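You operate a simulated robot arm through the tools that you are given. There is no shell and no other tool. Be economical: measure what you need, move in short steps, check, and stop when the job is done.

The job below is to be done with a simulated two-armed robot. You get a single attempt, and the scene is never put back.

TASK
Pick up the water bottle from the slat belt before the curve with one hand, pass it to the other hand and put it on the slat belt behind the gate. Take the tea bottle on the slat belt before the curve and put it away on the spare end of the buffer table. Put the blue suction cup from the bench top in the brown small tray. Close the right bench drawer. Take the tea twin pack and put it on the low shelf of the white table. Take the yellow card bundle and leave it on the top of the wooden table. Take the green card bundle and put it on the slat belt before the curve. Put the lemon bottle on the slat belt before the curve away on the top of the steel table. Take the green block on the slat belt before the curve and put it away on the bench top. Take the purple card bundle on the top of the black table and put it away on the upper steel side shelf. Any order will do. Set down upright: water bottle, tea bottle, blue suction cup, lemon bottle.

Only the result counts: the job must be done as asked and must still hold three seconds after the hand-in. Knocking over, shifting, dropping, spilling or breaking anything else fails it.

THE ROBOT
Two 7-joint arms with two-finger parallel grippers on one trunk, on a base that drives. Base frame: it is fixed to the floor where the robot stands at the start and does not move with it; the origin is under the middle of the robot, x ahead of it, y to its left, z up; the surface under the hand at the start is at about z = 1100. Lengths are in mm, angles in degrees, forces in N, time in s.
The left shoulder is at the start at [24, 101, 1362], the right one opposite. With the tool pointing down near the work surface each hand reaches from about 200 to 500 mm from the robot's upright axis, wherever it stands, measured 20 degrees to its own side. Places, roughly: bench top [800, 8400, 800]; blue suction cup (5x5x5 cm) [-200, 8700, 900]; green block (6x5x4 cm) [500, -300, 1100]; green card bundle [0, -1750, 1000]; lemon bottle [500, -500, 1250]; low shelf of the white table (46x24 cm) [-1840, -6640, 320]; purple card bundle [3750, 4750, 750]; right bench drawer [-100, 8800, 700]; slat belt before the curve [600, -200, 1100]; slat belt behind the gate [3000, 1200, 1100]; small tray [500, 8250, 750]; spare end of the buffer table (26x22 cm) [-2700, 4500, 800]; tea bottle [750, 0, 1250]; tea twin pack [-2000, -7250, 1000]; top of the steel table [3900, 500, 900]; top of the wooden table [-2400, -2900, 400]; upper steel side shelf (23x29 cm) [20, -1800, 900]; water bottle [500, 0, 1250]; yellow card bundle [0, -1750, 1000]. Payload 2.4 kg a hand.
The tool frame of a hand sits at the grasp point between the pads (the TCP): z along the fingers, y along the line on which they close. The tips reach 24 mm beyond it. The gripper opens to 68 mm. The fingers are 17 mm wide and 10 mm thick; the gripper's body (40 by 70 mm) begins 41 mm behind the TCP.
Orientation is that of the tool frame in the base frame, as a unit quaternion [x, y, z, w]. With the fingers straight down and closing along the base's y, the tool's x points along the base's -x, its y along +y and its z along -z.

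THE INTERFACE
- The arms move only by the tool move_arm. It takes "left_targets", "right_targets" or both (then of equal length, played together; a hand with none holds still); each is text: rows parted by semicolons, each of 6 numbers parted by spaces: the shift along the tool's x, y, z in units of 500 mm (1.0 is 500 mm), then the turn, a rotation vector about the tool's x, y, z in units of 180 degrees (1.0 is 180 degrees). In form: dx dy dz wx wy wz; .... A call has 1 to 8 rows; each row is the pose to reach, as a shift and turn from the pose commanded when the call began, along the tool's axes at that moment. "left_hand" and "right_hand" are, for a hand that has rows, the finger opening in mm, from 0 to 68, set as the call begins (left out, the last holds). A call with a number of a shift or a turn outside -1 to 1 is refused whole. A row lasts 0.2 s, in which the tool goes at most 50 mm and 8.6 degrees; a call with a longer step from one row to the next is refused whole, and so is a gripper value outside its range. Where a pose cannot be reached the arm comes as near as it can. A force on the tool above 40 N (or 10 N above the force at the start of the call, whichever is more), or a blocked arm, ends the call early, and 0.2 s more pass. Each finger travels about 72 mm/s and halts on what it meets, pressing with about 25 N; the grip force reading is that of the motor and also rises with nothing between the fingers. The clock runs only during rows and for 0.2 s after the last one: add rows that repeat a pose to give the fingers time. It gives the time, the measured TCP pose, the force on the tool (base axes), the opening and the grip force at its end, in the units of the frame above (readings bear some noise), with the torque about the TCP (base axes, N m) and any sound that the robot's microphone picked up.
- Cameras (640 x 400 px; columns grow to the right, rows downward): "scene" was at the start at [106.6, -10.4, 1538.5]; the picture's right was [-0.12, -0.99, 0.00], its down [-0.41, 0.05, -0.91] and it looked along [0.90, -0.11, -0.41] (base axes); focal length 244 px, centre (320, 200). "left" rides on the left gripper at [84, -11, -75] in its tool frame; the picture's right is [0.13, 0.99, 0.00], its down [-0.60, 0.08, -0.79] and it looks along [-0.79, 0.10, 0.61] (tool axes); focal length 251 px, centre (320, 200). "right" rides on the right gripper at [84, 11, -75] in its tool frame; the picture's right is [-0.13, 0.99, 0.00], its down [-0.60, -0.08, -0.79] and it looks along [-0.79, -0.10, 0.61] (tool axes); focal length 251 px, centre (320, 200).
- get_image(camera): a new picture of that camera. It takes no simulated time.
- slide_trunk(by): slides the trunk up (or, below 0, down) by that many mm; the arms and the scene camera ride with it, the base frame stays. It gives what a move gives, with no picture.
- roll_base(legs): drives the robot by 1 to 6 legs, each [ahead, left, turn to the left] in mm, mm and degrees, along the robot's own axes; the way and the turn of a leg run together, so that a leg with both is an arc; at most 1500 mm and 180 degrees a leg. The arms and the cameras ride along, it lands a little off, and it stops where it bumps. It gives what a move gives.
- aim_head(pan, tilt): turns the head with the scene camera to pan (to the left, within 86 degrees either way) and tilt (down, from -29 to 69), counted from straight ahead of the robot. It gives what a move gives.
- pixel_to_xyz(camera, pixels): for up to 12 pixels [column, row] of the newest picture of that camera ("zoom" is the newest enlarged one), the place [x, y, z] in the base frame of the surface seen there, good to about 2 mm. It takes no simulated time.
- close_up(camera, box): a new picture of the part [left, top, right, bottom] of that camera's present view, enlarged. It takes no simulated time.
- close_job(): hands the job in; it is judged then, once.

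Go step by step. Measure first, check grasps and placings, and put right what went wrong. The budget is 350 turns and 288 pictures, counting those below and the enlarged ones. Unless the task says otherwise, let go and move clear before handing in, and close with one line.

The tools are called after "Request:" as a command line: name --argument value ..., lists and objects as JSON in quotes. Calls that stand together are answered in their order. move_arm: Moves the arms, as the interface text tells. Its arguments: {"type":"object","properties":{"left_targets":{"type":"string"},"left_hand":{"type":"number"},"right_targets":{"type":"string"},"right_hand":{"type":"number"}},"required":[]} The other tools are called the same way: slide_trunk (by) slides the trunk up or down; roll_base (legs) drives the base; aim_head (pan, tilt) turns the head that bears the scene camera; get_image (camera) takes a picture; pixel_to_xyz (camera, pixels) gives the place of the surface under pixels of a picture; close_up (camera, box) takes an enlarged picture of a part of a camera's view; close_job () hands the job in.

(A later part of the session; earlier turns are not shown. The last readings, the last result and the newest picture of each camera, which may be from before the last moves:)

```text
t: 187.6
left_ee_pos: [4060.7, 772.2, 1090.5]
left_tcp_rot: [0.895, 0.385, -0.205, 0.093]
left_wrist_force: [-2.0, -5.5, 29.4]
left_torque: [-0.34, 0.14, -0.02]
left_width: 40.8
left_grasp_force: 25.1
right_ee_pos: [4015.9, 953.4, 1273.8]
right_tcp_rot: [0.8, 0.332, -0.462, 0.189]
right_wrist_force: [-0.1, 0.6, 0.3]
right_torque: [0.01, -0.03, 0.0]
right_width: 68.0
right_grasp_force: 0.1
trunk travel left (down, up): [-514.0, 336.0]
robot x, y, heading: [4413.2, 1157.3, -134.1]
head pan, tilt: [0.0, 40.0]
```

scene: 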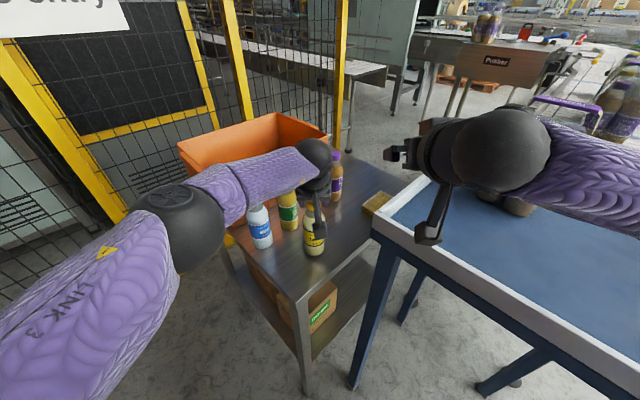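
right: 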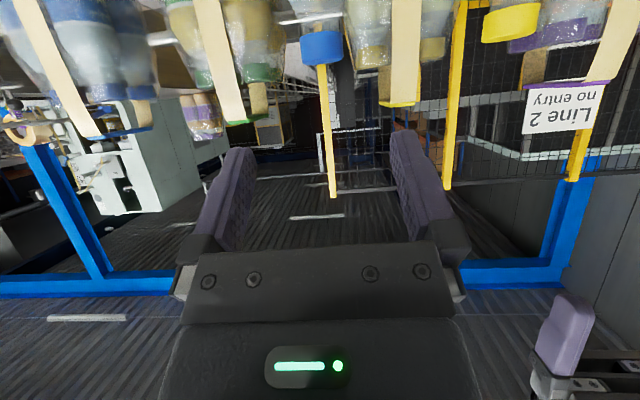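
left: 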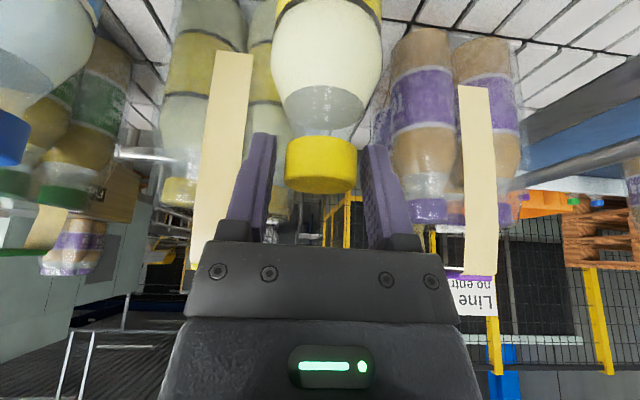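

Contact. I relieve 2 mm, open, and lift off.

Request:
move_arm --left_targets "-.0017 0 -.0036 0 0 0; -.0017 0 -.0036 0 0 0"

Request:
move_arm --left_targets "0 0 0 0 0 0; 0 0 0 0 0 0; 0 0 0 0 0 0; -.02 0 -.05 0 0 0; -.05 0 -.12 0 0 0; -.085 0 -.19 0 0 0; -.12 0 -.26 0 0 0; -.12 0 -.26 0 0 0" --left_hand 62

Request:
get_image --camera "scene"

```text
t: 188.2
left_ee_pos: [4059.6, 773.2, 1091.7]
left_tcp_rot: [0.896, 0.384, -0.202, 0.091]
left_wrist_force: [-0.8, -5.2, 12.9]
left_torque: [-0.52, 0.23, 0.07]
left_width: 41.1
left_grasp_force: 24.9
right_ee_pos: [4015.4, 953.3, 1273.0]
right_tcp_rot: [0.8, 0.333, -0.461, 0.189]
right_wrist_force: [0.1, -0.5, -0.8]
right_torque: [0.02, 0.01, 0.02]
right_width: 68.0
right_grasp_force: 0.0
trunk travel left (down, up): [-514.0, 336.0]
robot x, y, heading: [4412.4, 1157.0, -134.0]
head pan, tilt: [0.0, 40.0]
```

```text
t: 190.0
left_ee_pos: [4060.3, 774.4, 1236.1]
left_tcp_rot: [0.896, 0.386, -0.202, 0.091]
left_wrist_force: [-1.0, 0.8, -0.8]
left_torque: [-0.02, 0.0, 0.02]
left_width: 62.1
left_grasp_force: 0.0
right_ee_pos: [4014.6, 953.1, 1272.4]
right_tcp_rot: [0.8, 0.334, -0.461, 0.19]
right_wrist_force: [0.3, -0.2, 0.2]
right_torque: [0.02, 0.0, 0.0]
right_width: 67.8
right_grasp_force: 0.0
trunk travel left (down, up): [-514.0, 336.0]
robot x, y, heading: [4412.2, 1160.6, -134.5]
head pan, tilt: [0.0, 40.0]
```

```text
212 pictures are left
```

scene: 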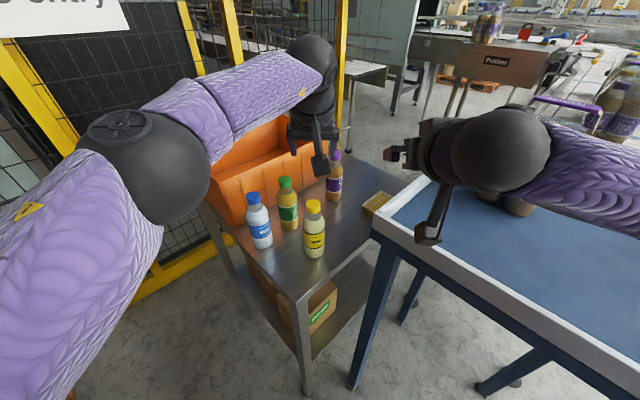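

The lemon stands upright on the steel table. I back out to (4750,2780), turn to face −x, and level both hands to straight-down on the way.

Request:
roll_base --legs '[[-700, -445, 0], [-700, -445, 0], [0, 0, -46]]'

Request:
move_arm --left_targets "0 0 0 0 .0174 0; 0 0 0 0 .0347 0; 0 0 0 0 .0521 0; 0 0 0 0 .0695 0; 0 0 0 0 .0869 0; 0 0 0 0 .1042 0; 0 0 0 0 .1216 0; 0 0 0 0 .139 0" --right_targets "0 0 0 0 .0416 0; 0 0 0 0 .0833 0; 0 0 0 0 .125 0; 0 0 0 0 .1666 0; 0 0 0 0 .2083 0; 0 0 0 0 .25 0; 0 0 0 0 .2916 0; 0 0 0 0 .3333 0"

Request:
aim_head --pan 0 --tilt 15

Request:
get_image --camera "scene"

```text
t: 200.5
left_ee_pos: [4255.6, 2764.1, 1235.2]
left_tcp_rot: [0.975, -0.006, -0.222, 0.002]
left_wrist_force: [0.0, 0.3, -0.7]
left_torque: [-0.02, 0.0, 0.03]
left_width: 61.9
left_grasp_force: 0.1
right_ee_pos: [4355.5, 2917.9, 1272.3]
right_tcp_rot: [0.867, -0.015, -0.498, -0.011]
right_wrist_force: [-0.1, 0.5, -0.7]
right_torque: [-0.01, -0.01, -0.02]
right_width: 68.3
right_grasp_force: 0.1
trunk travel left (down, up): [-514.0, 336.0]
robot x, y, heading: [4773.6, 2761.6, 178.4]
head pan, tilt: [0.0, 40.0]
```

```text
t: 202.3
left_ee_pos: [4311.9, 2742.2, 1240.9]
left_tcp_rot: [1.0, -0.005, -0.013, 0.004]
left_wrist_force: [-0.1, 0.4, 0.4]
left_torque: [0.02, -0.01, -0.02]
left_width: 61.9
left_grasp_force: 0.0
left hand out of reach, approached as far as the arm can: row 2, 3, 4, 5, 6, 7, 8
right_ee_pos: [4354.2, 2915.4, 1273.4]
right_tcp_rot: [1.0, -0.018, 0.003, -0.001]
right_wrist_force: [0.6, -0.1, -0.1]
right_torque: [0.01, 0.02, 0.0]
right_width: 68.1
right_grasp_force: 0.1
trunk travel left (down, up): [-514.0, 336.0]
robot x, y, heading: [4774.6, 2769.6, 178.6]
head pan, tilt: [0.0, 40.0]
```

```text
t: 203.2
left_ee_pos: [4310.5, 2743.0, 1241.9]
left_tcp_rot: [1.0, -0.005, -0.013, 0.005]
left_wrist_force: [1.1, 0.8, 0.1]
left_torque: [-0.01, -0.01, 0.0]
left_width: 62.4
left_grasp_force: 0.1
right_ee_pos: [4355.3, 2917.9, 1273.3]
right_tcp_rot: [1.0, -0.018, 0.002, -0.002]
right_wrist_force: [0.3, 0.0, -0.1]
right_torque: [0.03, 0.01, -0.01]
right_width: 68.1
right_grasp_force: 0.0
trunk travel left (down, up): [-514.0, 336.0]
robot x, y, heading: [4770.0, 2766.1, 178.6]
head pan, tilt: [0.0, 15.0]
```

```text
211 pictures are left
```

scene: 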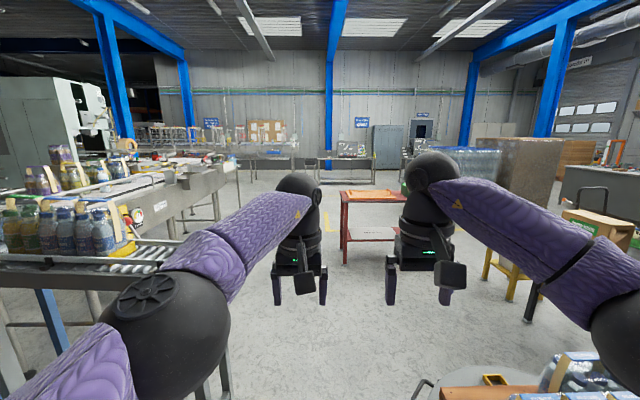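

I look right toward the black table.

Request:
aim_head --pan -60 --tilt 18

Request:
get_image --camera "scene"

```text
t: 204.5
left_ee_pos: [4311.7, 2742.6, 1243.3]
left_tcp_rot: [1.0, -0.005, -0.013, 0.004]
left_wrist_force: [0.2, -0.1, -1.1]
left_torque: [0.0, 0.01, -0.04]
left_width: 62.3
left_grasp_force: 0.0
right_ee_pos: [4355.3, 2917.3, 1273.1]
right_tcp_rot: [1.0, -0.018, 0.0, -0.002]
right_wrist_force: [0.2, -0.7, -1.3]
right_torque: [0.02, 0.02, 0.01]
right_width: 67.9
right_grasp_force: 0.1
trunk travel left (down, up): [-514.0, 336.0]
robot x, y, heading: [4773.5, 2762.4, 178.4]
head pan, tilt: [-60.0, 18.0]
```

```text
210 pictures are left
```

scene: 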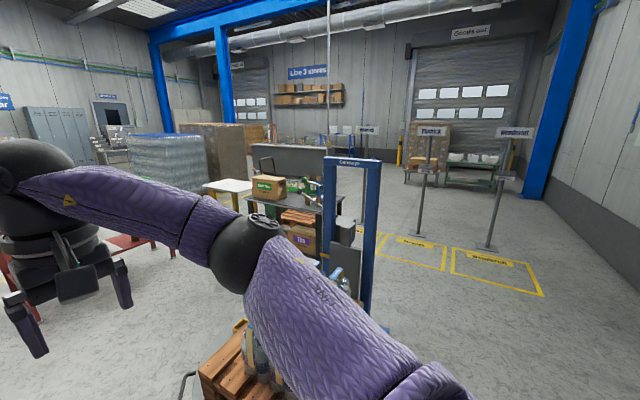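

The black table with boxes is at about (300,215), behind the wrapper mast. I zoom in and measure.

Request:
close_up --camera "scene" --box '[200, 140, 400, 265]'

Request:
pixel_to_xyz --camera "zoom" --pixels '[[220, 155], [300, 160], [340, 235], [370, 215], [425, 210], [70, 145], [130, 190], [355, 155], [290, 180], [250, 170], [450, 250], [330, 280]]'

```text
3.20 times, centred on (300, 202) of scene
```

zoom: 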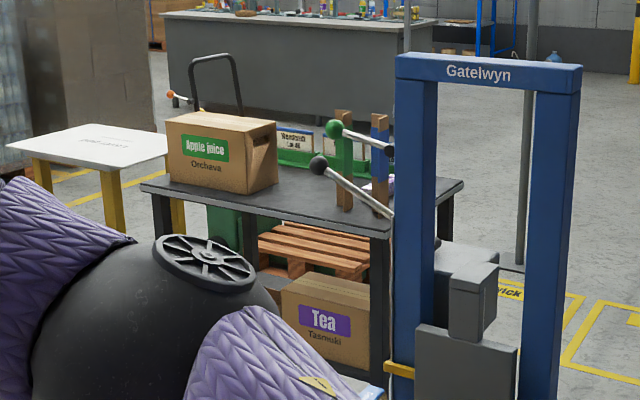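

```text
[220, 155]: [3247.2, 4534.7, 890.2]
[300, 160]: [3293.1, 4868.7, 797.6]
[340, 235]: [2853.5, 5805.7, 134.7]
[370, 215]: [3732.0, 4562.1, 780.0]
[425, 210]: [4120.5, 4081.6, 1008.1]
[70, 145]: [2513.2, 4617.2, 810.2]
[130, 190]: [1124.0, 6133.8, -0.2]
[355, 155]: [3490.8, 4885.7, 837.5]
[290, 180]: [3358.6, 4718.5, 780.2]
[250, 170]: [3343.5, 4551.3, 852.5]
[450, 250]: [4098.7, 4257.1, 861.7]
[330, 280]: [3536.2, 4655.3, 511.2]
```

The table's near right corner is at about (3740,4560,780); the purple bundle lies near that end. I go around the wrapper on its +x side to face the table's end from (4320,4780).

Request:
roll_base --legs '[[-450, 0, 1.5], [0, -1400, 0], [0, -600, 0], [800, 0, 0]]'

Request:
aim_head --pan 0 --tilt 30

Request:
get_image --camera "scene"

```text
t: 220.7
left_ee_pos: [3965.4, 4740.7, 1242.4]
left_tcp_rot: [1.0, -0.002, -0.013, 0.004]
left_wrist_force: [-0.6, -0.6, 0.5]
left_torque: [-0.01, 0.03, 0.0]
left_width: 62.2
left_grasp_force: 0.0
right_ee_pos: [4006.8, 4915.2, 1272.9]
right_tcp_rot: [1.0, -0.015, 0.002, -0.001]
right_wrist_force: [0.4, -0.9, -0.1]
right_torque: [0.02, -0.02, -0.01]
right_width: 68.0
right_grasp_force: 0.0
trunk travel left (down, up): [-514.0, 336.0]
robot x, y, heading: [4425.1, 4764.2, 178.8]
head pan, tilt: [-60.0, 18.0]
```

```text
t: 222.0
left_ee_pos: [3965.1, 4740.5, 1241.8]
left_tcp_rot: [1.0, -0.001, -0.013, 0.004]
left_wrist_force: [-0.8, 0.1, 0.1]
left_torque: [0.01, -0.02, -0.01]
left_width: 61.8
left_grasp_force: 0.0
right_ee_pos: [4008.7, 4916.0, 1272.8]
right_tcp_rot: [1.0, -0.015, 0.002, -0.002]
right_wrist_force: [-0.4, 0.6, 0.0]
right_torque: [0.03, 0.0, 0.02]
right_width: 67.8
right_grasp_force: 0.1
trunk travel left (down, up): [-514.0, 336.0]
robot x, y, heading: [4426.7, 4770.2, 179.1]
head pan, tilt: [0.0, 30.0]
```

```text
208 pictures are left
```

scene: 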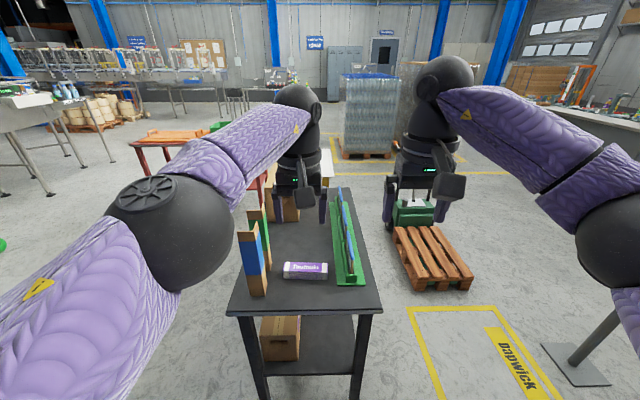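

The purple bundle is at (305,270) between a rack on the left and a green rack on the right. I zoom and measure.

Request:
close_up --camera "scene" --box '[220, 190, 400, 320]'

Request:
pixel_to_xyz --camera "scene" --pixels '[[285, 265], [305, 265], [326, 265], [285, 277], [305, 277], [326, 277], [305, 290], [252, 290], [265, 255], [350, 280], [336, 283], [305, 305]]'

```text
3.08 times, centred on (310, 255) of scene
```

zoom: 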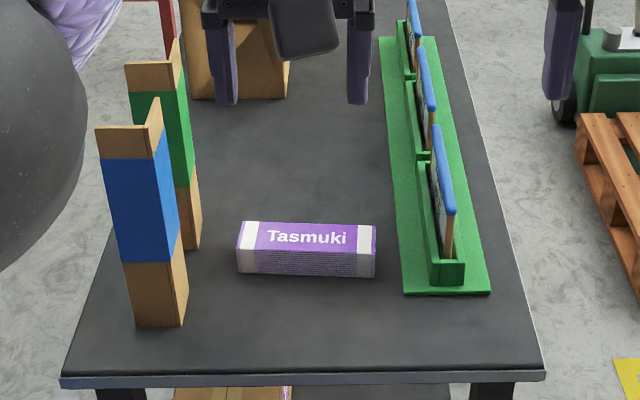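

```text
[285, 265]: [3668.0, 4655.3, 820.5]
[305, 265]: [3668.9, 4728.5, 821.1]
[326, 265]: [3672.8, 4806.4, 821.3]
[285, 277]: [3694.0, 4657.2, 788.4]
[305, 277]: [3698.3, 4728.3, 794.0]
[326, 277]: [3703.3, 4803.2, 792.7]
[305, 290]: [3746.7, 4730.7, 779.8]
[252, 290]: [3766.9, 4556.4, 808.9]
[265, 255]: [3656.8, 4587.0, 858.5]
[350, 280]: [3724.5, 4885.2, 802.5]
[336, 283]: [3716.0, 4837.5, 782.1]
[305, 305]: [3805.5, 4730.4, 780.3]
```

The bundle (160 mm along y, ~45 mm along x, 41 mm tall) is centred near (3675,4731). I yaw the left hand 90° (camera to the left side), and measure the racks' tops.

Request:
pixel_to_xyz --camera "zoom" --pixels '[[140, 130], [155, 105], [445, 140], [420, 50], [165, 320], [190, 245], [250, 225], [370, 228], [300, 222], [440, 290]]'

Request:
move_arm --left_targets "0 0 0 0 0 .0455; 0 0 0 0 0 .0909; 0 0 0 0 0 .1364; 0 0 0 0 0 .1818; 0 0 0 0 0 .2273; 0 0 0 0 0 .25"

Request:
move_arm --left_targets "0 0 0 0 0 .0455; 0 0 0 0 0 .0909; 0 0 0 0 0 .1364; 0 0 0 0 0 .1818; 0 0 0 0 0 .2273; 0 0 0 0 0 .25; 0 0 0 0 0 .25" --left_hand 68

```text
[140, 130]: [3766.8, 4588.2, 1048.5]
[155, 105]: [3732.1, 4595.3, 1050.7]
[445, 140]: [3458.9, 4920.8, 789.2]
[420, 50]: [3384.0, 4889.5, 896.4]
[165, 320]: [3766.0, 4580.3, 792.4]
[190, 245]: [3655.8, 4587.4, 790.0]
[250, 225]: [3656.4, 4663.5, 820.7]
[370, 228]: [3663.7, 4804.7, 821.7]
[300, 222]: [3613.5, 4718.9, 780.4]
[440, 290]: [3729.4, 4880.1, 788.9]
```

```text
t: 223.4
left_ee_pos: [4009.2, 4721.9, 1219.9]
left_tcp_rot: [0.923, -0.385, -0.01, 0.008]
left_wrist_force: [-0.2, 0.6, 0.1]
left_torque: [-0.01, 0.03, 0.02]
left_width: 61.9
left_grasp_force: 0.0
left hand out of reach, approached as far as the arm can: row 4, 5, 6
right_ee_pos: [4008.2, 4914.2, 1272.6]
right_tcp_rot: [1.0, -0.015, 0.001, -0.001]
right_wrist_force: [-0.6, 0.1, 0.5]
right_torque: [0.01, 0.0, -0.03]
right_width: 68.1
right_grasp_force: 0.1
trunk travel left (down, up): [-514.0, 336.0]
robot x, y, heading: [4428.0, 4763.0, 178.9]
head pan, tilt: [0.0, 30.0]
```

```text
t: 225.0
left_ee_pos: [4161.3, 4751.2, 1243.4]
left_tcp_rot: [-0.706, 0.708, 0.007, -0.011]
left_wrist_force: [1.3, -0.3, 0.4]
left_torque: [0.02, 0.05, -0.07]
left_width: 67.9
left_grasp_force: 0.1
left hand out of reach, approached as far as the arm can: row 1, 2, 3, 4, 5, 6, 7
right_ee_pos: [4007.4, 4914.3, 1273.8]
right_tcp_rot: [1.0, -0.015, 0.002, -0.002]
right_wrist_force: [0.0, 0.0, -1.1]
right_torque: [0.03, -0.01, -0.03]
right_width: 67.8
right_grasp_force: 0.1
trunk travel left (down, up): [-514.0, 336.0]
robot x, y, heading: [4424.1, 4764.9, 179.0]
head pan, tilt: [0.0, 30.0]
```

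The 90° yaw pulls the hand in to 264 mm. I test whether it can extend forward when lower.

Request:
move_arm --left_targets "0 .08 .06 0 0 0; 0 .16 .12 0 0 0; 0 .24 .18 0 0 0; 0 .32 .24 0 0 0; 0 .32 .24 0 0 0"

```text
t: 226.2
left_ee_pos: [4165.4, 4748.8, 1173.4]
left_tcp_rot: [-0.707, 0.707, 0.016, -0.013]
left_wrist_force: [0.2, -0.5, -0.2]
left_torque: [0.01, -0.01, -0.01]
left_width: 68.0
left_grasp_force: 0.0
left hand out of reach, approached as far as the arm can: row 1, 2, 3, 4, 5
right_ee_pos: [4007.8, 4915.8, 1273.6]
right_tcp_rot: [1.0, -0.015, 0.002, -0.002]
right_wrist_force: [-0.3, -0.6, 0.0]
right_torque: [0.01, 0.03, 0.02]
right_width: 68.3
right_grasp_force: 0.1
trunk travel left (down, up): [-514.0, 336.0]
robot x, y, heading: [4426.7, 4765.8, 179.2]
head pan, tilt: [0.0, 30.0]
```

Not workable; instead I'll stand on the table's +y side so no yaw is needed. I measure the obstacles there while turning the left hand back.

Request:
pixel_to_xyz --camera "scene" --pixels '[[575, 365], [615, 315], [470, 275], [395, 235], [420, 290], [380, 305], [340, 190], [410, 205], [480, 350]]'

Request:
move_arm --left_targets "0 -.03 -.03 0 0 -.0455; 0 -.06 -.06 0 0 -.0909; 0 -.06 -.06 0 0 -.1364; 0 -.06 -.06 0 0 -.1818; 0 -.06 -.06 0 0 -.2273; 0 -.06 -.06 0 0 -.25"

Request:
move_arm --left_targets "0 0 0 0 0 -.0455; 0 0 0 0 0 -.0909; 0 0 0 0 0 -.1364; 0 0 0 0 0 -.1818; 0 0 0 0 0 -.2273; 0 0 0 0 0 -.25; 0 0 0 0 0 -.25"

```text
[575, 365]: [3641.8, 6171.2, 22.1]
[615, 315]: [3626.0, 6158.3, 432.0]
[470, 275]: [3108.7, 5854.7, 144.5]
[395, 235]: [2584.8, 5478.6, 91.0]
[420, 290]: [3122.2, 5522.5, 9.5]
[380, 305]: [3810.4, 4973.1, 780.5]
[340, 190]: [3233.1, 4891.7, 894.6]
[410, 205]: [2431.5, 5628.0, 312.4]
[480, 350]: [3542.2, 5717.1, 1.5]
```

```text
t: 227.6
left_ee_pos: [4191.7, 4749.9, 1205.0]
left_tcp_rot: [0.923, -0.384, -0.01, 0.008]
left_wrist_force: [0.4, -0.4, -0.3]
left_torque: [0.02, -0.01, 0.02]
left_width: 67.9
left_grasp_force: 0.2
right_ee_pos: [4008.1, 4915.7, 1273.0]
right_tcp_rot: [1.0, -0.015, 0.001, -0.002]
right_wrist_force: [0.4, -1.1, 0.0]
right_torque: [0.0, -0.04, 0.01]
right_width: 68.4
right_grasp_force: 0.0
trunk travel left (down, up): [-514.0, 336.0]
robot x, y, heading: [4430.6, 4765.3, 178.7]
head pan, tilt: [0.0, 30.0]
```

```text
t: 229.2
left_ee_pos: [4192.4, 4749.6, 1204.4]
left_tcp_rot: [1.0, 0.0, -0.012, 0.005]
left_wrist_force: [0.5, -0.2, -0.3]
left_torque: [0.0, 0.04, -0.01]
left_width: 67.9
left_grasp_force: 0.1
right_ee_pos: [4008.6, 4915.8, 1272.8]
right_tcp_rot: [1.0, -0.015, 0.001, -0.001]
right_wrist_force: [0.0, -0.1, -1.5]
right_torque: [0.0, 0.02, 0.05]
right_width: 68.1
right_grasp_force: 0.1
trunk travel left (down, up): [-514.0, 336.0]
robot x, y, heading: [4427.3, 4768.5, 178.9]
head pan, tilt: [0.0, 30.0]
```

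I drive around to the table's +y side: right 680, ahead 690, turn +91°, ahead 170.

Request:
roll_base --legs '[[0, -680, 0], [690, 0, 0], [0, 0, 91], [170, 0, 0]]'

Request:
aim_head --pan 0 --tilt 50

Request:
get_image --camera "scene"

```text
t: 241.2
left_ee_pos: [3758.3, 5055.6, 1205.2]
left_tcp_rot: [0.71, 0.704, -0.005, 0.012]
left_wrist_force: [-0.1, 0.6, 0.7]
left_torque: [-0.02, -0.02, -0.01]
left_width: 68.2
left_grasp_force: 0.0
right_ee_pos: [3590.7, 4871.3, 1272.5]
right_tcp_rot: [0.719, 0.695, 0.0, -0.002]
right_wrist_force: [-0.6, -0.5, 0.1]
right_torque: [0.01, 0.03, 0.03]
right_width: 68.0
right_grasp_force: 0.0
trunk travel left (down, up): [-514.0, 336.0]
robot x, y, heading: [3740.6, 5289.2, -91.4]
head pan, tilt: [0.0, 30.0]
```

```text
t: 242.1
left_ee_pos: [3757.5, 5056.6, 1203.9]
left_tcp_rot: [0.71, 0.704, -0.006, 0.012]
left_wrist_force: [-0.9, -1.2, -0.2]
left_torque: [0.01, -0.02, 0.0]
left_width: 68.0
left_grasp_force: 0.1
right_ee_pos: [3590.1, 4872.8, 1274.1]
right_tcp_rot: [0.719, 0.695, 0.0, -0.003]
right_wrist_force: [1.0, 0.8, -0.7]
right_torque: [0.0, -0.03, 0.02]
right_width: 68.4
right_grasp_force: 0.1
trunk travel left (down, up): [-514.0, 336.0]
robot x, y, heading: [3742.4, 5290.9, -91.3]
head pan, tilt: [0.0, 50.0]
```

```text
206 pictures are left
```

scene: 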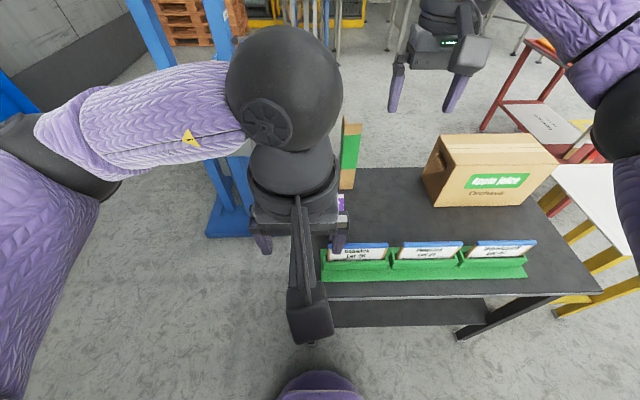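

The left hand blocks the view; I swing it to its side and pitch the right hand by 12°, raising it slightly clear.

Request:
move_arm --left_targets "0 .09 0 0 0 0; 0 .18 0 0 0 0; 0 .27 0 0 0 0; 0 .36 0 0 0 0; 0 .42 0 0 0 0" --right_targets "0 0 0 0 -.0222 0; 0 0 0 0 -.0444 0; 0 0 0 0 -.0667 0; 0 0 0 0 -.0667 0; 0 0 0 0 -.0667 0" --right_hand 68

Request:
roll_base --legs '[[45, 0, 1.3]]'

Request:
get_image --camera "scene"

```text
t: 243.3
left_ee_pos: [3969.2, 5054.2, 1206.5]
left_tcp_rot: [0.711, 0.703, -0.007, 0.013]
left_wrist_force: [0.1, -0.2, 0.5]
left_torque: [-0.04, 0.02, -0.01]
left_width: 67.9
left_grasp_force: 0.1
right_ee_pos: [3590.2, 4873.5, 1274.0]
right_tcp_rot: [0.715, 0.691, -0.076, 0.071]
right_wrist_force: [0.2, -0.1, 0.4]
right_torque: [-0.03, 0.04, -0.04]
right_width: 68.0
right_grasp_force: 0.1
trunk travel left (down, up): [-514.0, 336.0]
robot x, y, heading: [3742.7, 5291.9, -91.1]
head pan, tilt: [0.0, 50.0]
```

```text
t: 244.2
left_ee_pos: [3974.2, 5012.1, 1205.5]
left_tcp_rot: [0.702, 0.712, -0.005, 0.012]
left_wrist_force: [-0.2, -0.7, 0.5]
left_torque: [0.02, -0.01, 0.0]
left_width: 68.2
left_grasp_force: 0.0
right_ee_pos: [3599.1, 4823.0, 1272.3]
right_tcp_rot: [0.708, 0.699, -0.074, 0.071]
right_wrist_force: [-0.1, -0.7, 0.1]
right_torque: [0.03, -0.02, -0.02]
right_width: 68.1
right_grasp_force: 0.0
trunk travel left (down, up): [-514.0, 336.0]
robot x, y, heading: [3739.6, 5246.7, -89.9]
head pan, tilt: [0.0, 50.0]
```

```text
205 pictures are left
```

scene: 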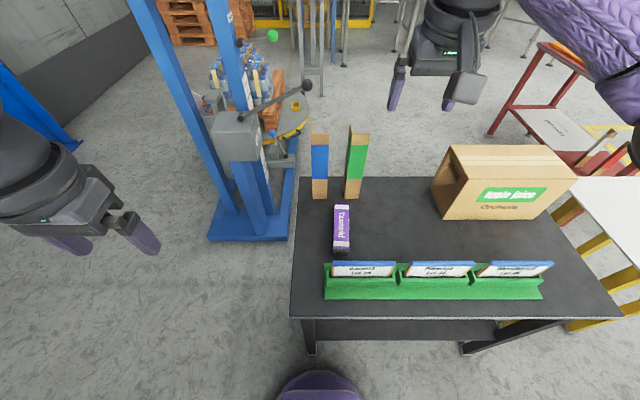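

The bundle is clearly visible at (341,228). I measure its outline and the card rack.

Request:
pixel_to_xyz --camera "scene" --pixels '[[336, 209], [347, 209], [335, 228], [348, 228], [335, 245], [348, 245], [342, 228], [340, 268], [365, 264], [335, 285], [310, 300], [320, 195]]'

```text
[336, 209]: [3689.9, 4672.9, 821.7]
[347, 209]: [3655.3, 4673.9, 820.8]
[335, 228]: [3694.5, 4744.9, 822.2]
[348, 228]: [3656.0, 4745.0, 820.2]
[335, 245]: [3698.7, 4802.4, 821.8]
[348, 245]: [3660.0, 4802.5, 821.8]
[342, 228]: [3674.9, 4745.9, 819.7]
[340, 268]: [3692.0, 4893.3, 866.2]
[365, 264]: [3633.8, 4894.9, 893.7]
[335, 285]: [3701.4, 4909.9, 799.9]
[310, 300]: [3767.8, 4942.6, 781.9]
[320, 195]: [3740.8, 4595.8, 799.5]
```

Bundle centre (3676,4735), top 821. I lower the trunk 250 mm and bring the right hand above it.

Request:
slide_trunk --by -250

Request:
move_arm --right_targets "-.022 .031 .067 0 0 0; -.044 .062 .134 0 0 0; -.065 .092 .2 0 0 0; -.087 .123 .267 0 0 0; -.109 .154 .334 0 0 0; -.109 .154 .334 0 0 0"

Request:
get_image --camera "right"

Request:
get_image --camera "scene"

```text
t: 246.7
left_ee_pos: [3972.4, 5014.0, 956.0]
left_tcp_rot: [0.702, 0.712, -0.006, 0.012]
left_wrist_force: [-0.2, -0.2, 0.1]
left_torque: [0.01, -0.02, -0.02]
left_width: 67.9
left_grasp_force: 0.1
right_ee_pos: [3599.2, 4825.8, 1023.3]
right_tcp_rot: [0.707, 0.699, -0.075, 0.072]
right_wrist_force: [1.1, -0.4, -0.9]
right_torque: [0.04, 0.0, 0.02]
right_width: 68.3
right_grasp_force: 0.1
trunk travel left (down, up): [-264.0, 586.0]
robot x, y, heading: [3740.8, 5244.2, -90.2]
head pan, tilt: [0.0, 50.0]
```

```text
t: 248.1
left_ee_pos: [3972.5, 5013.0, 955.3]
left_tcp_rot: [0.701, 0.713, -0.005, 0.012]
left_wrist_force: [-0.6, -0.2, -1.0]
left_torque: [-0.02, 0.06, -0.02]
left_width: 68.1
left_grasp_force: 0.0
right_ee_pos: [3674.2, 4734.7, 870.5]
right_tcp_rot: [0.707, 0.7, -0.075, 0.071]
right_wrist_force: [-0.4, -0.1, 0.3]
right_torque: [0.0, -0.02, 0.0]
right_width: 67.9
right_grasp_force: 0.1
trunk travel left (down, up): [-264.0, 586.0]
robot x, y, heading: [3738.1, 5245.4, -89.9]
head pan, tilt: [0.0, 50.0]
```

```text
204 pictures are left
```

right: 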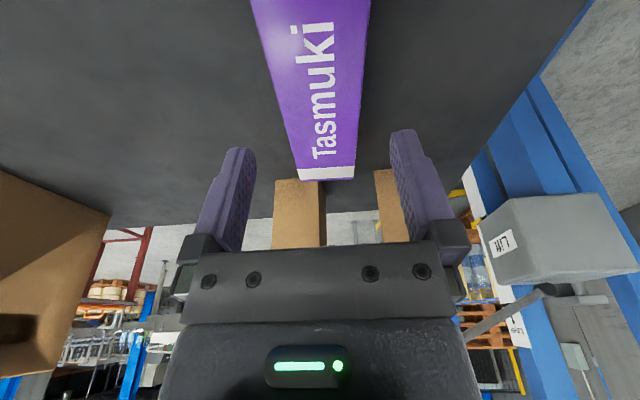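

```text
203 pictures are left
```

scene: 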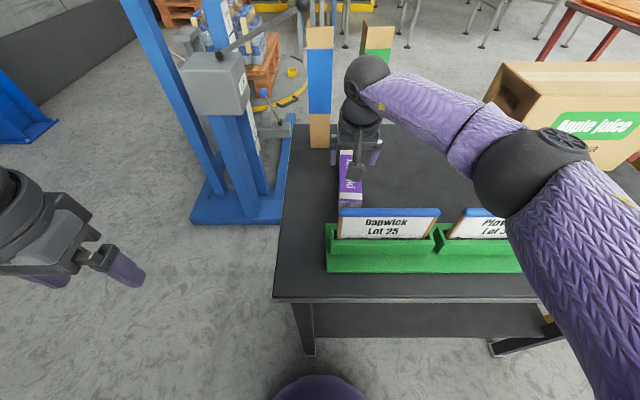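

Aligned. I lower 62 mm and close the right hand.

Request:
move_arm --right_targets ".013 .002 .061 0 0 0; .026 .003 .121 0 0 0; .026 .003 .121 0 0 0"

Request:
move_arm --right_targets "0 0 0 0 0 0; 0 0 0 0 0 0; 0 0 0 0 0 0; 0 0 0 0 0 0; 0 0 0 0 0 0" --right_hand 0

```text
t: 248.9
left_ee_pos: [3972.7, 5013.1, 955.7]
left_tcp_rot: [0.702, 0.712, -0.006, 0.012]
left_wrist_force: [0.3, 0.1, -0.1]
left_torque: [0.03, -0.01, -0.03]
left_width: 68.0
left_grasp_force: 0.0
right_ee_pos: [3675.1, 4736.7, 807.1]
right_tcp_rot: [0.707, 0.7, -0.074, 0.072]
right_wrist_force: [-0.3, 0.4, -0.1]
right_torque: [0.0, 0.01, 0.0]
right_width: 68.2
right_grasp_force: 0.2
trunk travel left (down, up): [-264.0, 586.0]
robot x, y, heading: [3742.2, 5247.2, -89.7]
head pan, tilt: [0.0, 50.0]
```

```text
t: 250.1
left_ee_pos: [3972.9, 5014.0, 957.1]
left_tcp_rot: [0.703, 0.711, -0.006, 0.012]
left_wrist_force: [0.0, -0.5, -0.1]
left_torque: [-0.03, 0.04, 0.0]
left_width: 68.0
left_grasp_force: 0.0
right_ee_pos: [3675.4, 4736.1, 808.1]
right_tcp_rot: [0.708, 0.699, -0.074, 0.071]
right_wrist_force: [0.7, 0.1, -0.8]
right_torque: [-0.02, 0.02, -0.01]
right_width: 45.3
right_grasp_force: 24.8
trunk travel left (down, up): [-264.0, 586.0]
robot x, y, heading: [3742.0, 5246.7, -90.1]
head pan, tilt: [0.0, 50.0]
```

Gripped at 45.3 mm. I lift it 150 mm, raise the trunk, and check.

Request:
move_arm --right_targets "-.013 0 -.06 0 0 0; -.03 0 -.14 0 0 0; -.046 0 -.22 0 0 0; -.062 0 -.293 0 0 0; -.062 0 -.293 0 0 0"

Request:
slide_trunk --by 250

Request:
get_image --camera "scene"

```text
t: 251.3
left_ee_pos: [3972.1, 5012.8, 954.8]
left_tcp_rot: [0.702, 0.712, -0.006, 0.013]
left_wrist_force: [-0.3, 0.7, -0.1]
left_torque: [-0.03, 0.03, 0.01]
left_width: 68.1
left_grasp_force: 0.1
right_ee_pos: [3676.4, 4732.8, 959.2]
right_tcp_rot: [0.708, 0.699, -0.074, 0.071]
right_wrist_force: [0.6, -0.9, -1.8]
right_torque: [0.0, 0.02, -0.01]
right_width: 45.2
right_grasp_force: 25.0
trunk travel left (down, up): [-264.0, 586.0]
robot x, y, heading: [3738.3, 5245.2, -89.9]
head pan, tilt: [0.0, 50.0]
```

```text
t: 253.9
left_ee_pos: [3973.0, 5012.7, 1206.1]
left_tcp_rot: [0.702, 0.712, -0.005, 0.012]
left_wrist_force: [0.7, -0.3, -0.2]
left_torque: [0.0, 0.02, 0.01]
left_width: 68.2
left_grasp_force: 0.0
right_ee_pos: [3676.6, 4737.1, 1211.4]
right_tcp_rot: [0.707, 0.699, -0.076, 0.073]
right_wrist_force: [-0.6, 0.5, -2.9]
right_torque: [0.02, 0.0, 0.0]
right_width: 45.0
right_grasp_force: 25.1
trunk travel left (down, up): [-514.0, 336.0]
robot x, y, heading: [3739.8, 5244.4, -89.9]
head pan, tilt: [0.0, 50.0]
```

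```text
202 pictures are left
```

scene: 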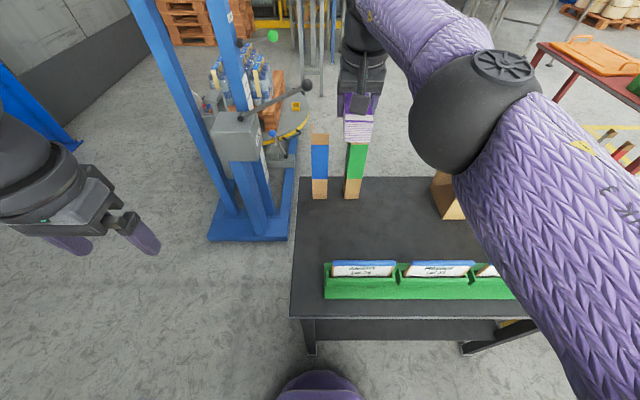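

Held. I retract the hand a little and drive the known way back around the wrapper, ending at the lane's west end.

Request:
move_arm --right_targets ".059 0 -.013 0 0 0; .118 0 -.025 0 0 0; .177 0 -.038 0 0 0; .235 0 -.05 0 0 0"

Request:
roll_base --legs '[[-200, 0, 0], [0, 1450, 0], [1400, 0, 0], [1270, 0, 0], [0, 0, -90]]'

Request:
aim_head --pan 0 --tilt 20

Request:
get_image --camera "scene"

```text
t: 254.9
left_ee_pos: [3974.3, 5013.4, 1204.6]
left_tcp_rot: [0.702, 0.712, -0.007, 0.013]
left_wrist_force: [0.1, -0.3, 0.5]
left_torque: [-0.02, -0.02, 0.02]
left_width: 68.0
left_grasp_force: 0.1
right_ee_pos: [3686.2, 4742.6, 1217.1]
right_tcp_rot: [0.707, 0.699, -0.076, 0.072]
right_wrist_force: [0.6, 0.2, -1.2]
right_torque: [0.01, -0.02, 0.02]
right_width: 45.2
right_grasp_force: 24.5
right hand out of reach, approached as far as the arm can: row 1, 2, 3, 4
trunk travel left (down, up): [-514.0, 336.0]
robot x, y, heading: [3743.5, 5246.4, -90.1]
head pan, tilt: [0.0, 50.0]
```

```text
t: 279.8
left_ee_pos: [4902.3, 2503.2, 1206.0]
left_tcp_rot: [1.0, 0.0, -0.013, 0.004]
left_wrist_force: [-0.9, -0.5, 0.0]
left_torque: [-0.01, -0.01, -0.01]
left_width: 68.2
left_grasp_force: 0.0
right_ee_pos: [4638.3, 2793.3, 1218.3]
right_tcp_rot: [0.994, -0.014, -0.106, -0.004]
right_wrist_force: [-0.1, -0.3, -1.0]
right_torque: [0.02, 0.0, 0.02]
right_width: 44.8
right_grasp_force: 25.5
trunk travel left (down, up): [-514.0, 336.0]
robot x, y, heading: [5139.1, 2730.0, 179.0]
head pan, tilt: [0.0, 50.0]
```

```text
t: 280.7
left_ee_pos: [4903.9, 2503.5, 1205.6]
left_tcp_rot: [1.0, 0.001, -0.013, 0.004]
left_wrist_force: [0.0, 0.6, 1.2]
left_torque: [0.02, -0.01, -0.01]
left_width: 68.1
left_grasp_force: 0.1
right_ee_pos: [4638.1, 2792.4, 1218.3]
right_tcp_rot: [0.994, -0.013, -0.105, -0.002]
right_wrist_force: [-0.5, -0.7, -2.2]
right_torque: [0.01, -0.02, -0.02]
right_width: 44.9
right_grasp_force: 24.8
trunk travel left (down, up): [-514.0, 336.0]
robot x, y, heading: [5141.7, 2728.1, 179.3]
head pan, tilt: [0.0, 20.0]
```

```text
201 pictures are left
```

scene: 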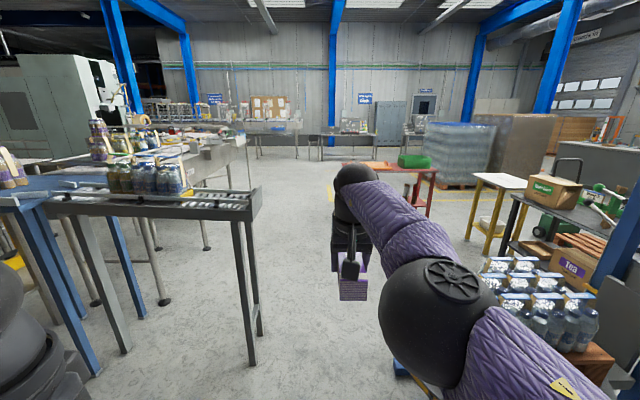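

I bring the left hand inward and shift right a bit before passing between rollers and pallet.

Request:
move_arm --left_targets "0 -.08 -.03 0 0 0; 0 -.16 -.06 0 0 0; 0 -.24 -.1 0 0 0; 0 -.28 -.14 0 0 0; 0 -.28 -.14 0 0 0"

Request:
roll_base --legs '[[0, -60, 0.8], [1100, 0, 0], [1100, 0, 0], [1000, 300, 0], [1400, 150, 0]]'

Request:
get_image --camera "scene"

```text
t: 281.9
left_ee_pos: [4904.9, 2644.5, 1274.9]
left_tcp_rot: [1.0, -0.001, -0.014, 0.004]
left_wrist_force: [0.5, -0.5, 0.1]
left_torque: [-0.01, 0.01, -0.04]
left_width: 68.0
left_grasp_force: 0.1
right_ee_pos: [4637.8, 2793.6, 1219.3]
right_tcp_rot: [0.994, -0.014, -0.105, -0.004]
right_wrist_force: [0.2, -0.8, -0.9]
right_torque: [-0.03, -0.02, -0.01]
right_width: 44.6
right_grasp_force: 24.7
trunk travel left (down, up): [-514.0, 336.0]
robot x, y, heading: [5141.5, 2730.2, 179.7]
head pan, tilt: [0.0, 20.0]
```

```text
t: 305.0
left_ee_pos: [294.8, 2297.6, 1274.0]
left_tcp_rot: [1.0, -0.001, -0.012, 0.004]
left_wrist_force: [0.2, 0.2, 0.2]
left_torque: [-0.02, 0.0, 0.01]
left_width: 68.1
left_grasp_force: 0.0
right_ee_pos: [28.1, 2444.3, 1218.3]
right_tcp_rot: [0.994, -0.014, -0.105, -0.003]
right_wrist_force: [0.5, 0.1, -1.6]
right_torque: [0.02, 0.02, 0.0]
right_width: 44.9
right_grasp_force: 25.1
trunk travel left (down, up): [-514.0, 336.0]
robot x, y, heading: [532.2, 2381.0, 179.3]
head pan, tilt: [0.0, 20.0]
```

```text
200 pictures are left
```

scene: 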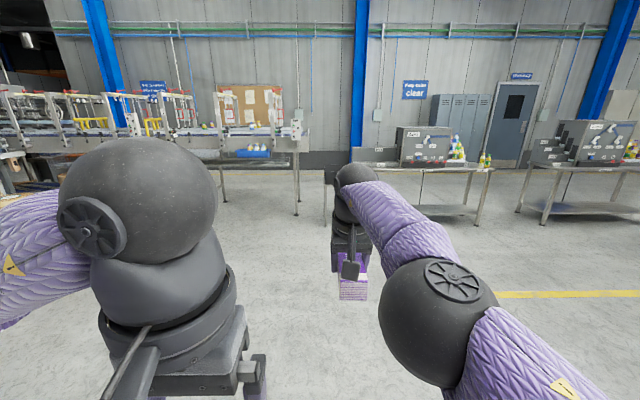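

I continue west, turn toward −y and drive down along x≈−700 past the start area.

Request:
roll_base --legs '[[1250, 0, 0.7], [0, 0, 90], [1400, 0, 0], [1400, 0, 0]]'

Request:
aim_head --pan 35 --tilt 20

Request:
get_image --camera "scene"

```text
t: 328.4
left_ee_pos: [-573.9, -648.2, 1274.3]
left_tcp_rot: [0.698, 0.716, -0.005, 0.011]
left_wrist_force: [0.8, -0.6, 0.5]
left_torque: [0.0, -0.01, 0.02]
left_width: 68.2
left_grasp_force: 0.0
right_ee_pos: [-714.3, -918.0, 1218.0]
right_tcp_rot: [0.703, 0.704, -0.075, 0.074]
right_wrist_force: [-0.1, -0.1, -2.3]
right_torque: [0.02, -0.01, 0.0]
right_width: 44.9
right_grasp_force: 24.9
trunk travel left (down, up): [-514.0, 336.0]
robot x, y, heading: [-664.5, -414.8, -88.9]
head pan, tilt: [0.0, 20.0]
```

```text
t: 329.4
left_ee_pos: [-575.2, -647.7, 1275.4]
left_tcp_rot: [0.696, 0.717, -0.006, 0.012]
left_wrist_force: [0.4, -0.8, 0.3]
left_torque: [-0.01, 0.03, 0.01]
left_width: 67.8
left_grasp_force: 0.0
right_ee_pos: [-715.7, -918.2, 1217.5]
right_tcp_rot: [0.703, 0.704, -0.076, 0.073]
right_wrist_force: [-0.3, 1.3, -1.6]
right_torque: [0.02, 0.01, 0.01]
right_width: 44.9
right_grasp_force: 25.1
trunk travel left (down, up): [-514.0, 336.0]
robot x, y, heading: [-668.1, -415.8, -89.4]
head pan, tilt: [35.0, 20.0]
```

```text
199 pictures are left
```

scene: 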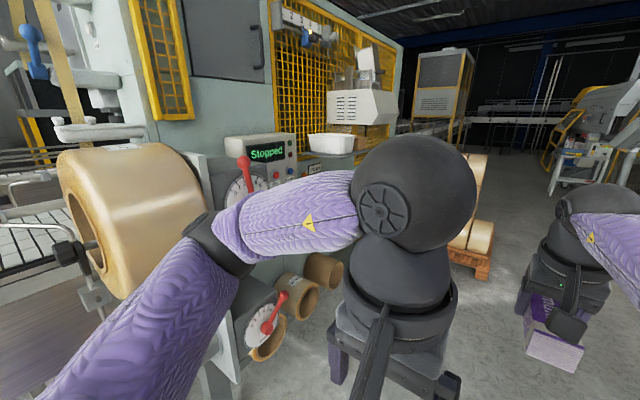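

The machine's side shelf with a white bin is at (330,150). I drive alongside and face it.

Request:
roll_base --legs '[[1330, -200, 0], [0, 0, 89]]'

Request:
aim_head --pan 0 --tilt 30

Request:
get_image --camera "scene"

```text
t: 339.9
left_ee_pos: [-602.8, -1661.5, 1273.3]
left_tcp_rot: [-0.016, 1.0, 0.005, 0.013]
left_wrist_force: [0.0, 0.2, -0.1]
left_torque: [-0.02, 0.0, 0.05]
left_width: 67.8
left_grasp_force: 0.1
right_ee_pos: [-331.8, -1801.1, 1217.6]
right_tcp_rot: [-0.003, 0.994, -0.002, 0.106]
right_wrist_force: [0.0, -0.1, -1.7]
right_torque: [-0.01, 0.01, 0.02]
right_width: 44.8
right_grasp_force: 24.9
trunk travel left (down, up): [-514.0, 336.0]
robot x, y, heading: [-832.4, -1757.0, 1.0]
head pan, tilt: [35.0, 20.0]
```

```text
t: 341.0
left_ee_pos: [-602.7, -1662.7, 1272.8]
left_tcp_rot: [-0.017, 1.0, 0.005, 0.013]
left_wrist_force: [-0.8, -0.5, 0.6]
left_torque: [-0.01, 0.0, -0.01]
left_width: 67.9
left_grasp_force: 0.1
right_ee_pos: [-332.4, -1800.8, 1218.6]
right_tcp_rot: [-0.003, 0.994, -0.001, 0.106]
right_wrist_force: [-0.5, 0.2, -1.5]
right_torque: [-0.03, 0.02, 0.0]
right_width: 44.6
right_grasp_force: 25.6
trunk travel left (down, up): [-514.0, 336.0]
robot x, y, heading: [-836.3, -1752.4, 1.3]
head pan, tilt: [0.0, 30.0]
```

```text
198 pictures are left
```

scene: 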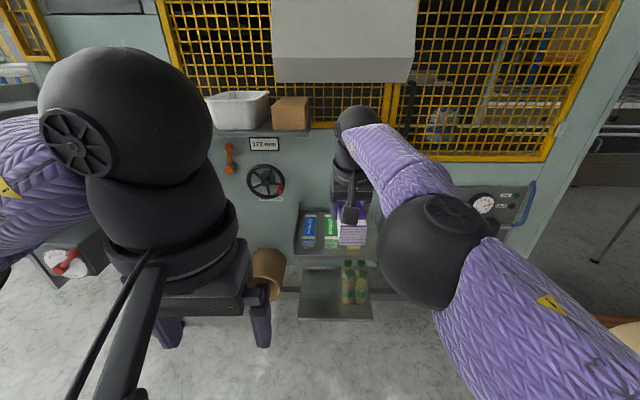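

The bundles lie on the steel side shelf at about (335,230). I move the right hand aside to see better.

Request:
move_arm --right_targets ".02 -.08 -.02 0 0 0; .04 -.16 -.04 0 0 0; .06 -.24 -.06 0 0 0; .08 -.32 -.08 0 0 0; .1 -.4 -.1 0 0 0; .1 -.4 -.1 0 0 0"

Request:
close_up --camera "scene" --box '[240, 150, 440, 330]'

```text
t: 342.4
left_ee_pos: [-601.9, -1663.1, 1274.2]
left_tcp_rot: [-0.017, 1.0, 0.004, 0.012]
left_wrist_force: [-0.7, -0.6, -0.2]
left_torque: [0.01, -0.01, -0.03]
left_width: 68.1
left_grasp_force: 0.0
right_ee_pos: [-328.4, -1866.9, 1257.3]
right_tcp_rot: [0.0, 0.995, -0.002, 0.105]
right_wrist_force: [0.3, 0.0, -0.6]
right_torque: [0.03, 0.03, 0.01]
right_width: 44.6
right_grasp_force: 24.8
right hand out of reach, approached as far as the arm can: row 1, 2, 3, 4, 5, 6
trunk travel left (down, up): [-514.0, 336.0]
robot x, y, heading: [-833.0, -1755.8, 0.9]
head pan, tilt: [0.0, 30.0]
```

```text
2.22 times, centred on (340, 240) of scene
```

zoom: 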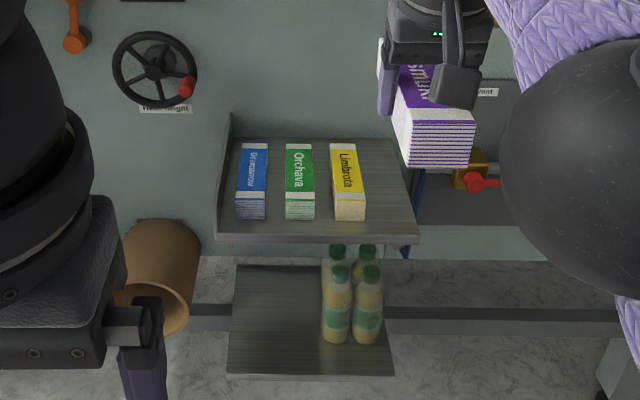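

Three bundles: blue, green, yellow, long axis away from me. I measure them and the shelf's bounds.

Request:
pixel_to_xyz --camera "zoom" --pixels '[[288, 195], [312, 195], [290, 147], [310, 147], [336, 195], [363, 195], [333, 147], [353, 147], [388, 200], [408, 225], [225, 225], [228, 145]]'

Request:
pixel_to_xyz --camera "zoom" --pixels '[[320, 235], [385, 145], [275, 185], [323, 185], [320, 120], [250, 90], [350, 150], [300, 210], [350, 212]]'

```text
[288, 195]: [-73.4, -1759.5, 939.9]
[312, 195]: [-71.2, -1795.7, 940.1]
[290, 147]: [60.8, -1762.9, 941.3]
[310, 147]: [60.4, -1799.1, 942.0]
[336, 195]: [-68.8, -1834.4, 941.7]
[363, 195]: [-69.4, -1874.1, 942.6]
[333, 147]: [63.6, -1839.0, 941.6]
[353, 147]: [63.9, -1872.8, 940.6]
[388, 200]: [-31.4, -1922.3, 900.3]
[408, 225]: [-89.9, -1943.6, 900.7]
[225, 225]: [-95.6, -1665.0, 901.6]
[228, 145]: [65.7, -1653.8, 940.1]
```

```text
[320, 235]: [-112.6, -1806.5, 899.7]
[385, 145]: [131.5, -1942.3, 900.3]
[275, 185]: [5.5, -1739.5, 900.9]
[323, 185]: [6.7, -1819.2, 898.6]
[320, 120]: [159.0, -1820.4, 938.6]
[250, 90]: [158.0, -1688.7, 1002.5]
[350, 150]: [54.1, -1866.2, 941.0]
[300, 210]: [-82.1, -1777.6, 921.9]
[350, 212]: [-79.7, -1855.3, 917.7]
```

I check the ledge above (white bin, brown box) for arm clearance.

Request:
pixel_to_xyz --camera "scene" --pixels '[[240, 133], [300, 134], [290, 120], [245, 125], [345, 82], [345, 60], [265, 180], [230, 155]]'

```text
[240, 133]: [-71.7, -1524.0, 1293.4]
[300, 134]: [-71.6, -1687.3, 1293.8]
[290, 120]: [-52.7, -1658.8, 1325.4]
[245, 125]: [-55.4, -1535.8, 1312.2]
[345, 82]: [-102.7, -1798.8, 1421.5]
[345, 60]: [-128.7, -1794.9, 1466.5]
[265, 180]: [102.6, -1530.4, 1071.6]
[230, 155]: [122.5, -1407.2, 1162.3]
```

I try to retract and lower the right hand (with the purple bundle), so it stays clear while the left picks the yellow.

Request:
move_arm --right_targets ".06 0 .05 0 0 0; .12 0 .1 0 0 0; .18 0 .15 0 0 0; .24 0 .2 0 0 0; .3 0 .2 0 0 0; .3 0 .2 0 0 0"

Request:
slide_trunk --by -150

```text
t: 343.8
left_ee_pos: [-603.5, -1663.0, 1273.9]
left_tcp_rot: [-0.017, 1.0, 0.005, 0.014]
left_wrist_force: [0.4, 0.3, -0.5]
left_torque: [0.01, -0.03, 0.01]
left_width: 67.8
left_grasp_force: 0.1
right_ee_pos: [-313.7, -1861.6, 1153.6]
right_tcp_rot: [-0.003, 0.994, -0.002, 0.106]
right_wrist_force: [0.6, 1.1, -1.1]
right_torque: [-0.03, 0.04, -0.02]
right_width: 44.8
right_grasp_force: 24.8
right hand out of reach, approached as far as the arm can: row 1, 2, 3, 4, 5, 6
trunk travel left (down, up): [-514.0, 336.0]
robot x, y, heading: [-835.3, -1752.5, 1.3]
head pan, tilt: [0.0, 30.0]
```

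```text
t: 345.5
left_ee_pos: [-603.5, -1662.6, 1124.0]
left_tcp_rot: [-0.017, 1.0, 0.004, 0.012]
left_wrist_force: [-0.1, 0.6, -0.4]
left_torque: [0.02, 0.01, 0.03]
left_width: 68.0
left_grasp_force: 0.0
right_ee_pos: [-308.5, -1860.5, 985.7]
right_tcp_rot: [-0.003, 0.997, -0.003, 0.081]
right_wrist_force: [-0.6, -0.1, -2.6]
right_torque: [-0.03, 0.01, -0.02]
right_width: 44.8
right_grasp_force: 24.5
trunk travel left (down, up): [-364.0, 486.0]
robot x, y, heading: [-831.5, -1754.1, 0.9]
head pan, tilt: [0.0, 30.0]
```

The right arm seems stuck in an elbow posture; I try pitching it a bit more while retracting.

Request:
move_arm --right_targets ".03 -.02 -.03 0 -.04 0; .06 -.04 -.06 0 -.08 0; .09 -.06 -.09 0 -.12 0; .12 -.08 -.12 0 -.16 0; .15 -.1 -.15 0 -.2 0; .18 -.12 -.18 0 -.24 0; .18 -.12 -.18 0 -.24 0"

Request:
get_image --camera "scene"

```text
t: 347.1
left_ee_pos: [-601.2, -1662.9, 1125.1]
left_tcp_rot: [-0.017, 1.0, 0.003, 0.012]
left_wrist_force: [0.1, 0.4, 0.6]
left_torque: [-0.01, 0.0, 0.02]
left_width: 67.9
left_grasp_force: 0.1
right_ee_pos: [-270.9, -1722.8, 1183.7]
right_tcp_rot: [-0.001, 0.907, 0.001, 0.421]
right_wrist_force: [0.4, 0.1, -0.7]
right_torque: [0.04, 0.03, -0.03]
right_width: 45.0
right_grasp_force: 24.8
right hand out of reach, approached as far as the arm can: row 1, 2, 3, 4, 5, 6, 7
trunk travel left (down, up): [-364.0, 486.0]
robot x, y, heading: [-832.6, -1754.5, 1.0]
head pan, tilt: [0.0, 30.0]
```

```text
196 pictures are left
```

scene: 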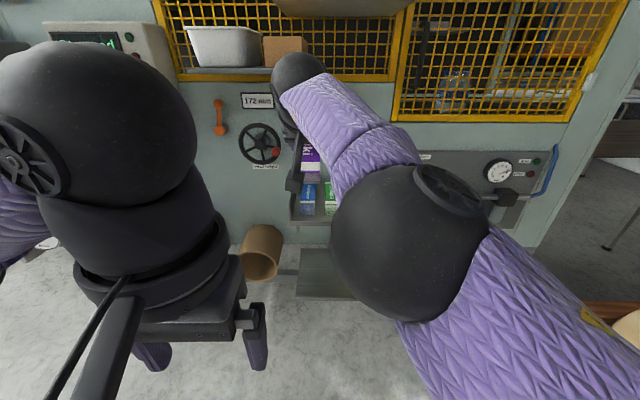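

The elbow has folded inward. I try to unwind by swinging the hand out to its own right side at height.

Request:
move_arm --right_targets "0 -.08 0 0 0 0; 0 -.16 0 0 0 0; 0 -.24 0 0 0 0; 0 -.32 0 0 0 0; 0 -.4 0 0 0 0; 0 -.48 0 0 0 0; 0 -.56 0 0 0 0; 0 -.56 0 0 0 0"

Request:
get_image --camera "scene"

```text
t: 348.9
left_ee_pos: [-601.7, -1662.1, 1123.9]
left_tcp_rot: [-0.016, 1.0, 0.005, 0.012]
left_wrist_force: [0.1, 1.1, 0.0]
left_torque: [0.0, -0.02, 0.03]
left_width: 68.1
left_grasp_force: 0.0
right_ee_pos: [-228.8, -1870.2, 1203.7]
right_tcp_rot: [0.008, 0.897, -0.005, 0.442]
right_wrist_force: [-0.3, 0.9, -1.7]
right_torque: [-0.01, 0.01, -0.02]
right_width: 44.9
right_grasp_force: 25.0
right hand out of reach, approached as far as the arm can: row 1, 2, 3, 4, 5, 6, 7, 8
trunk travel left (down, up): [-364.0, 486.0]
robot x, y, heading: [-836.2, -1754.8, 0.9]
head pan, tilt: [0.0, 30.0]
```

```text
195 pictures are left
```

scene: 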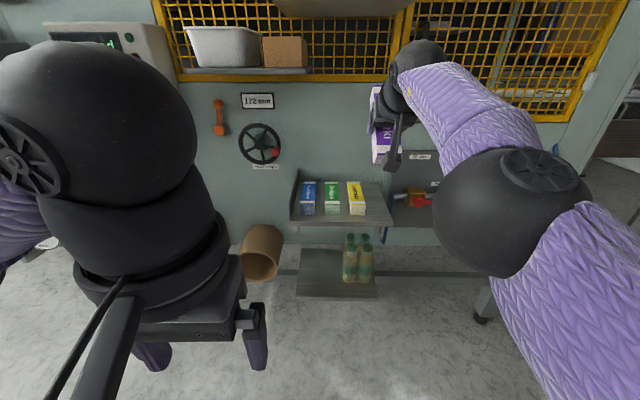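

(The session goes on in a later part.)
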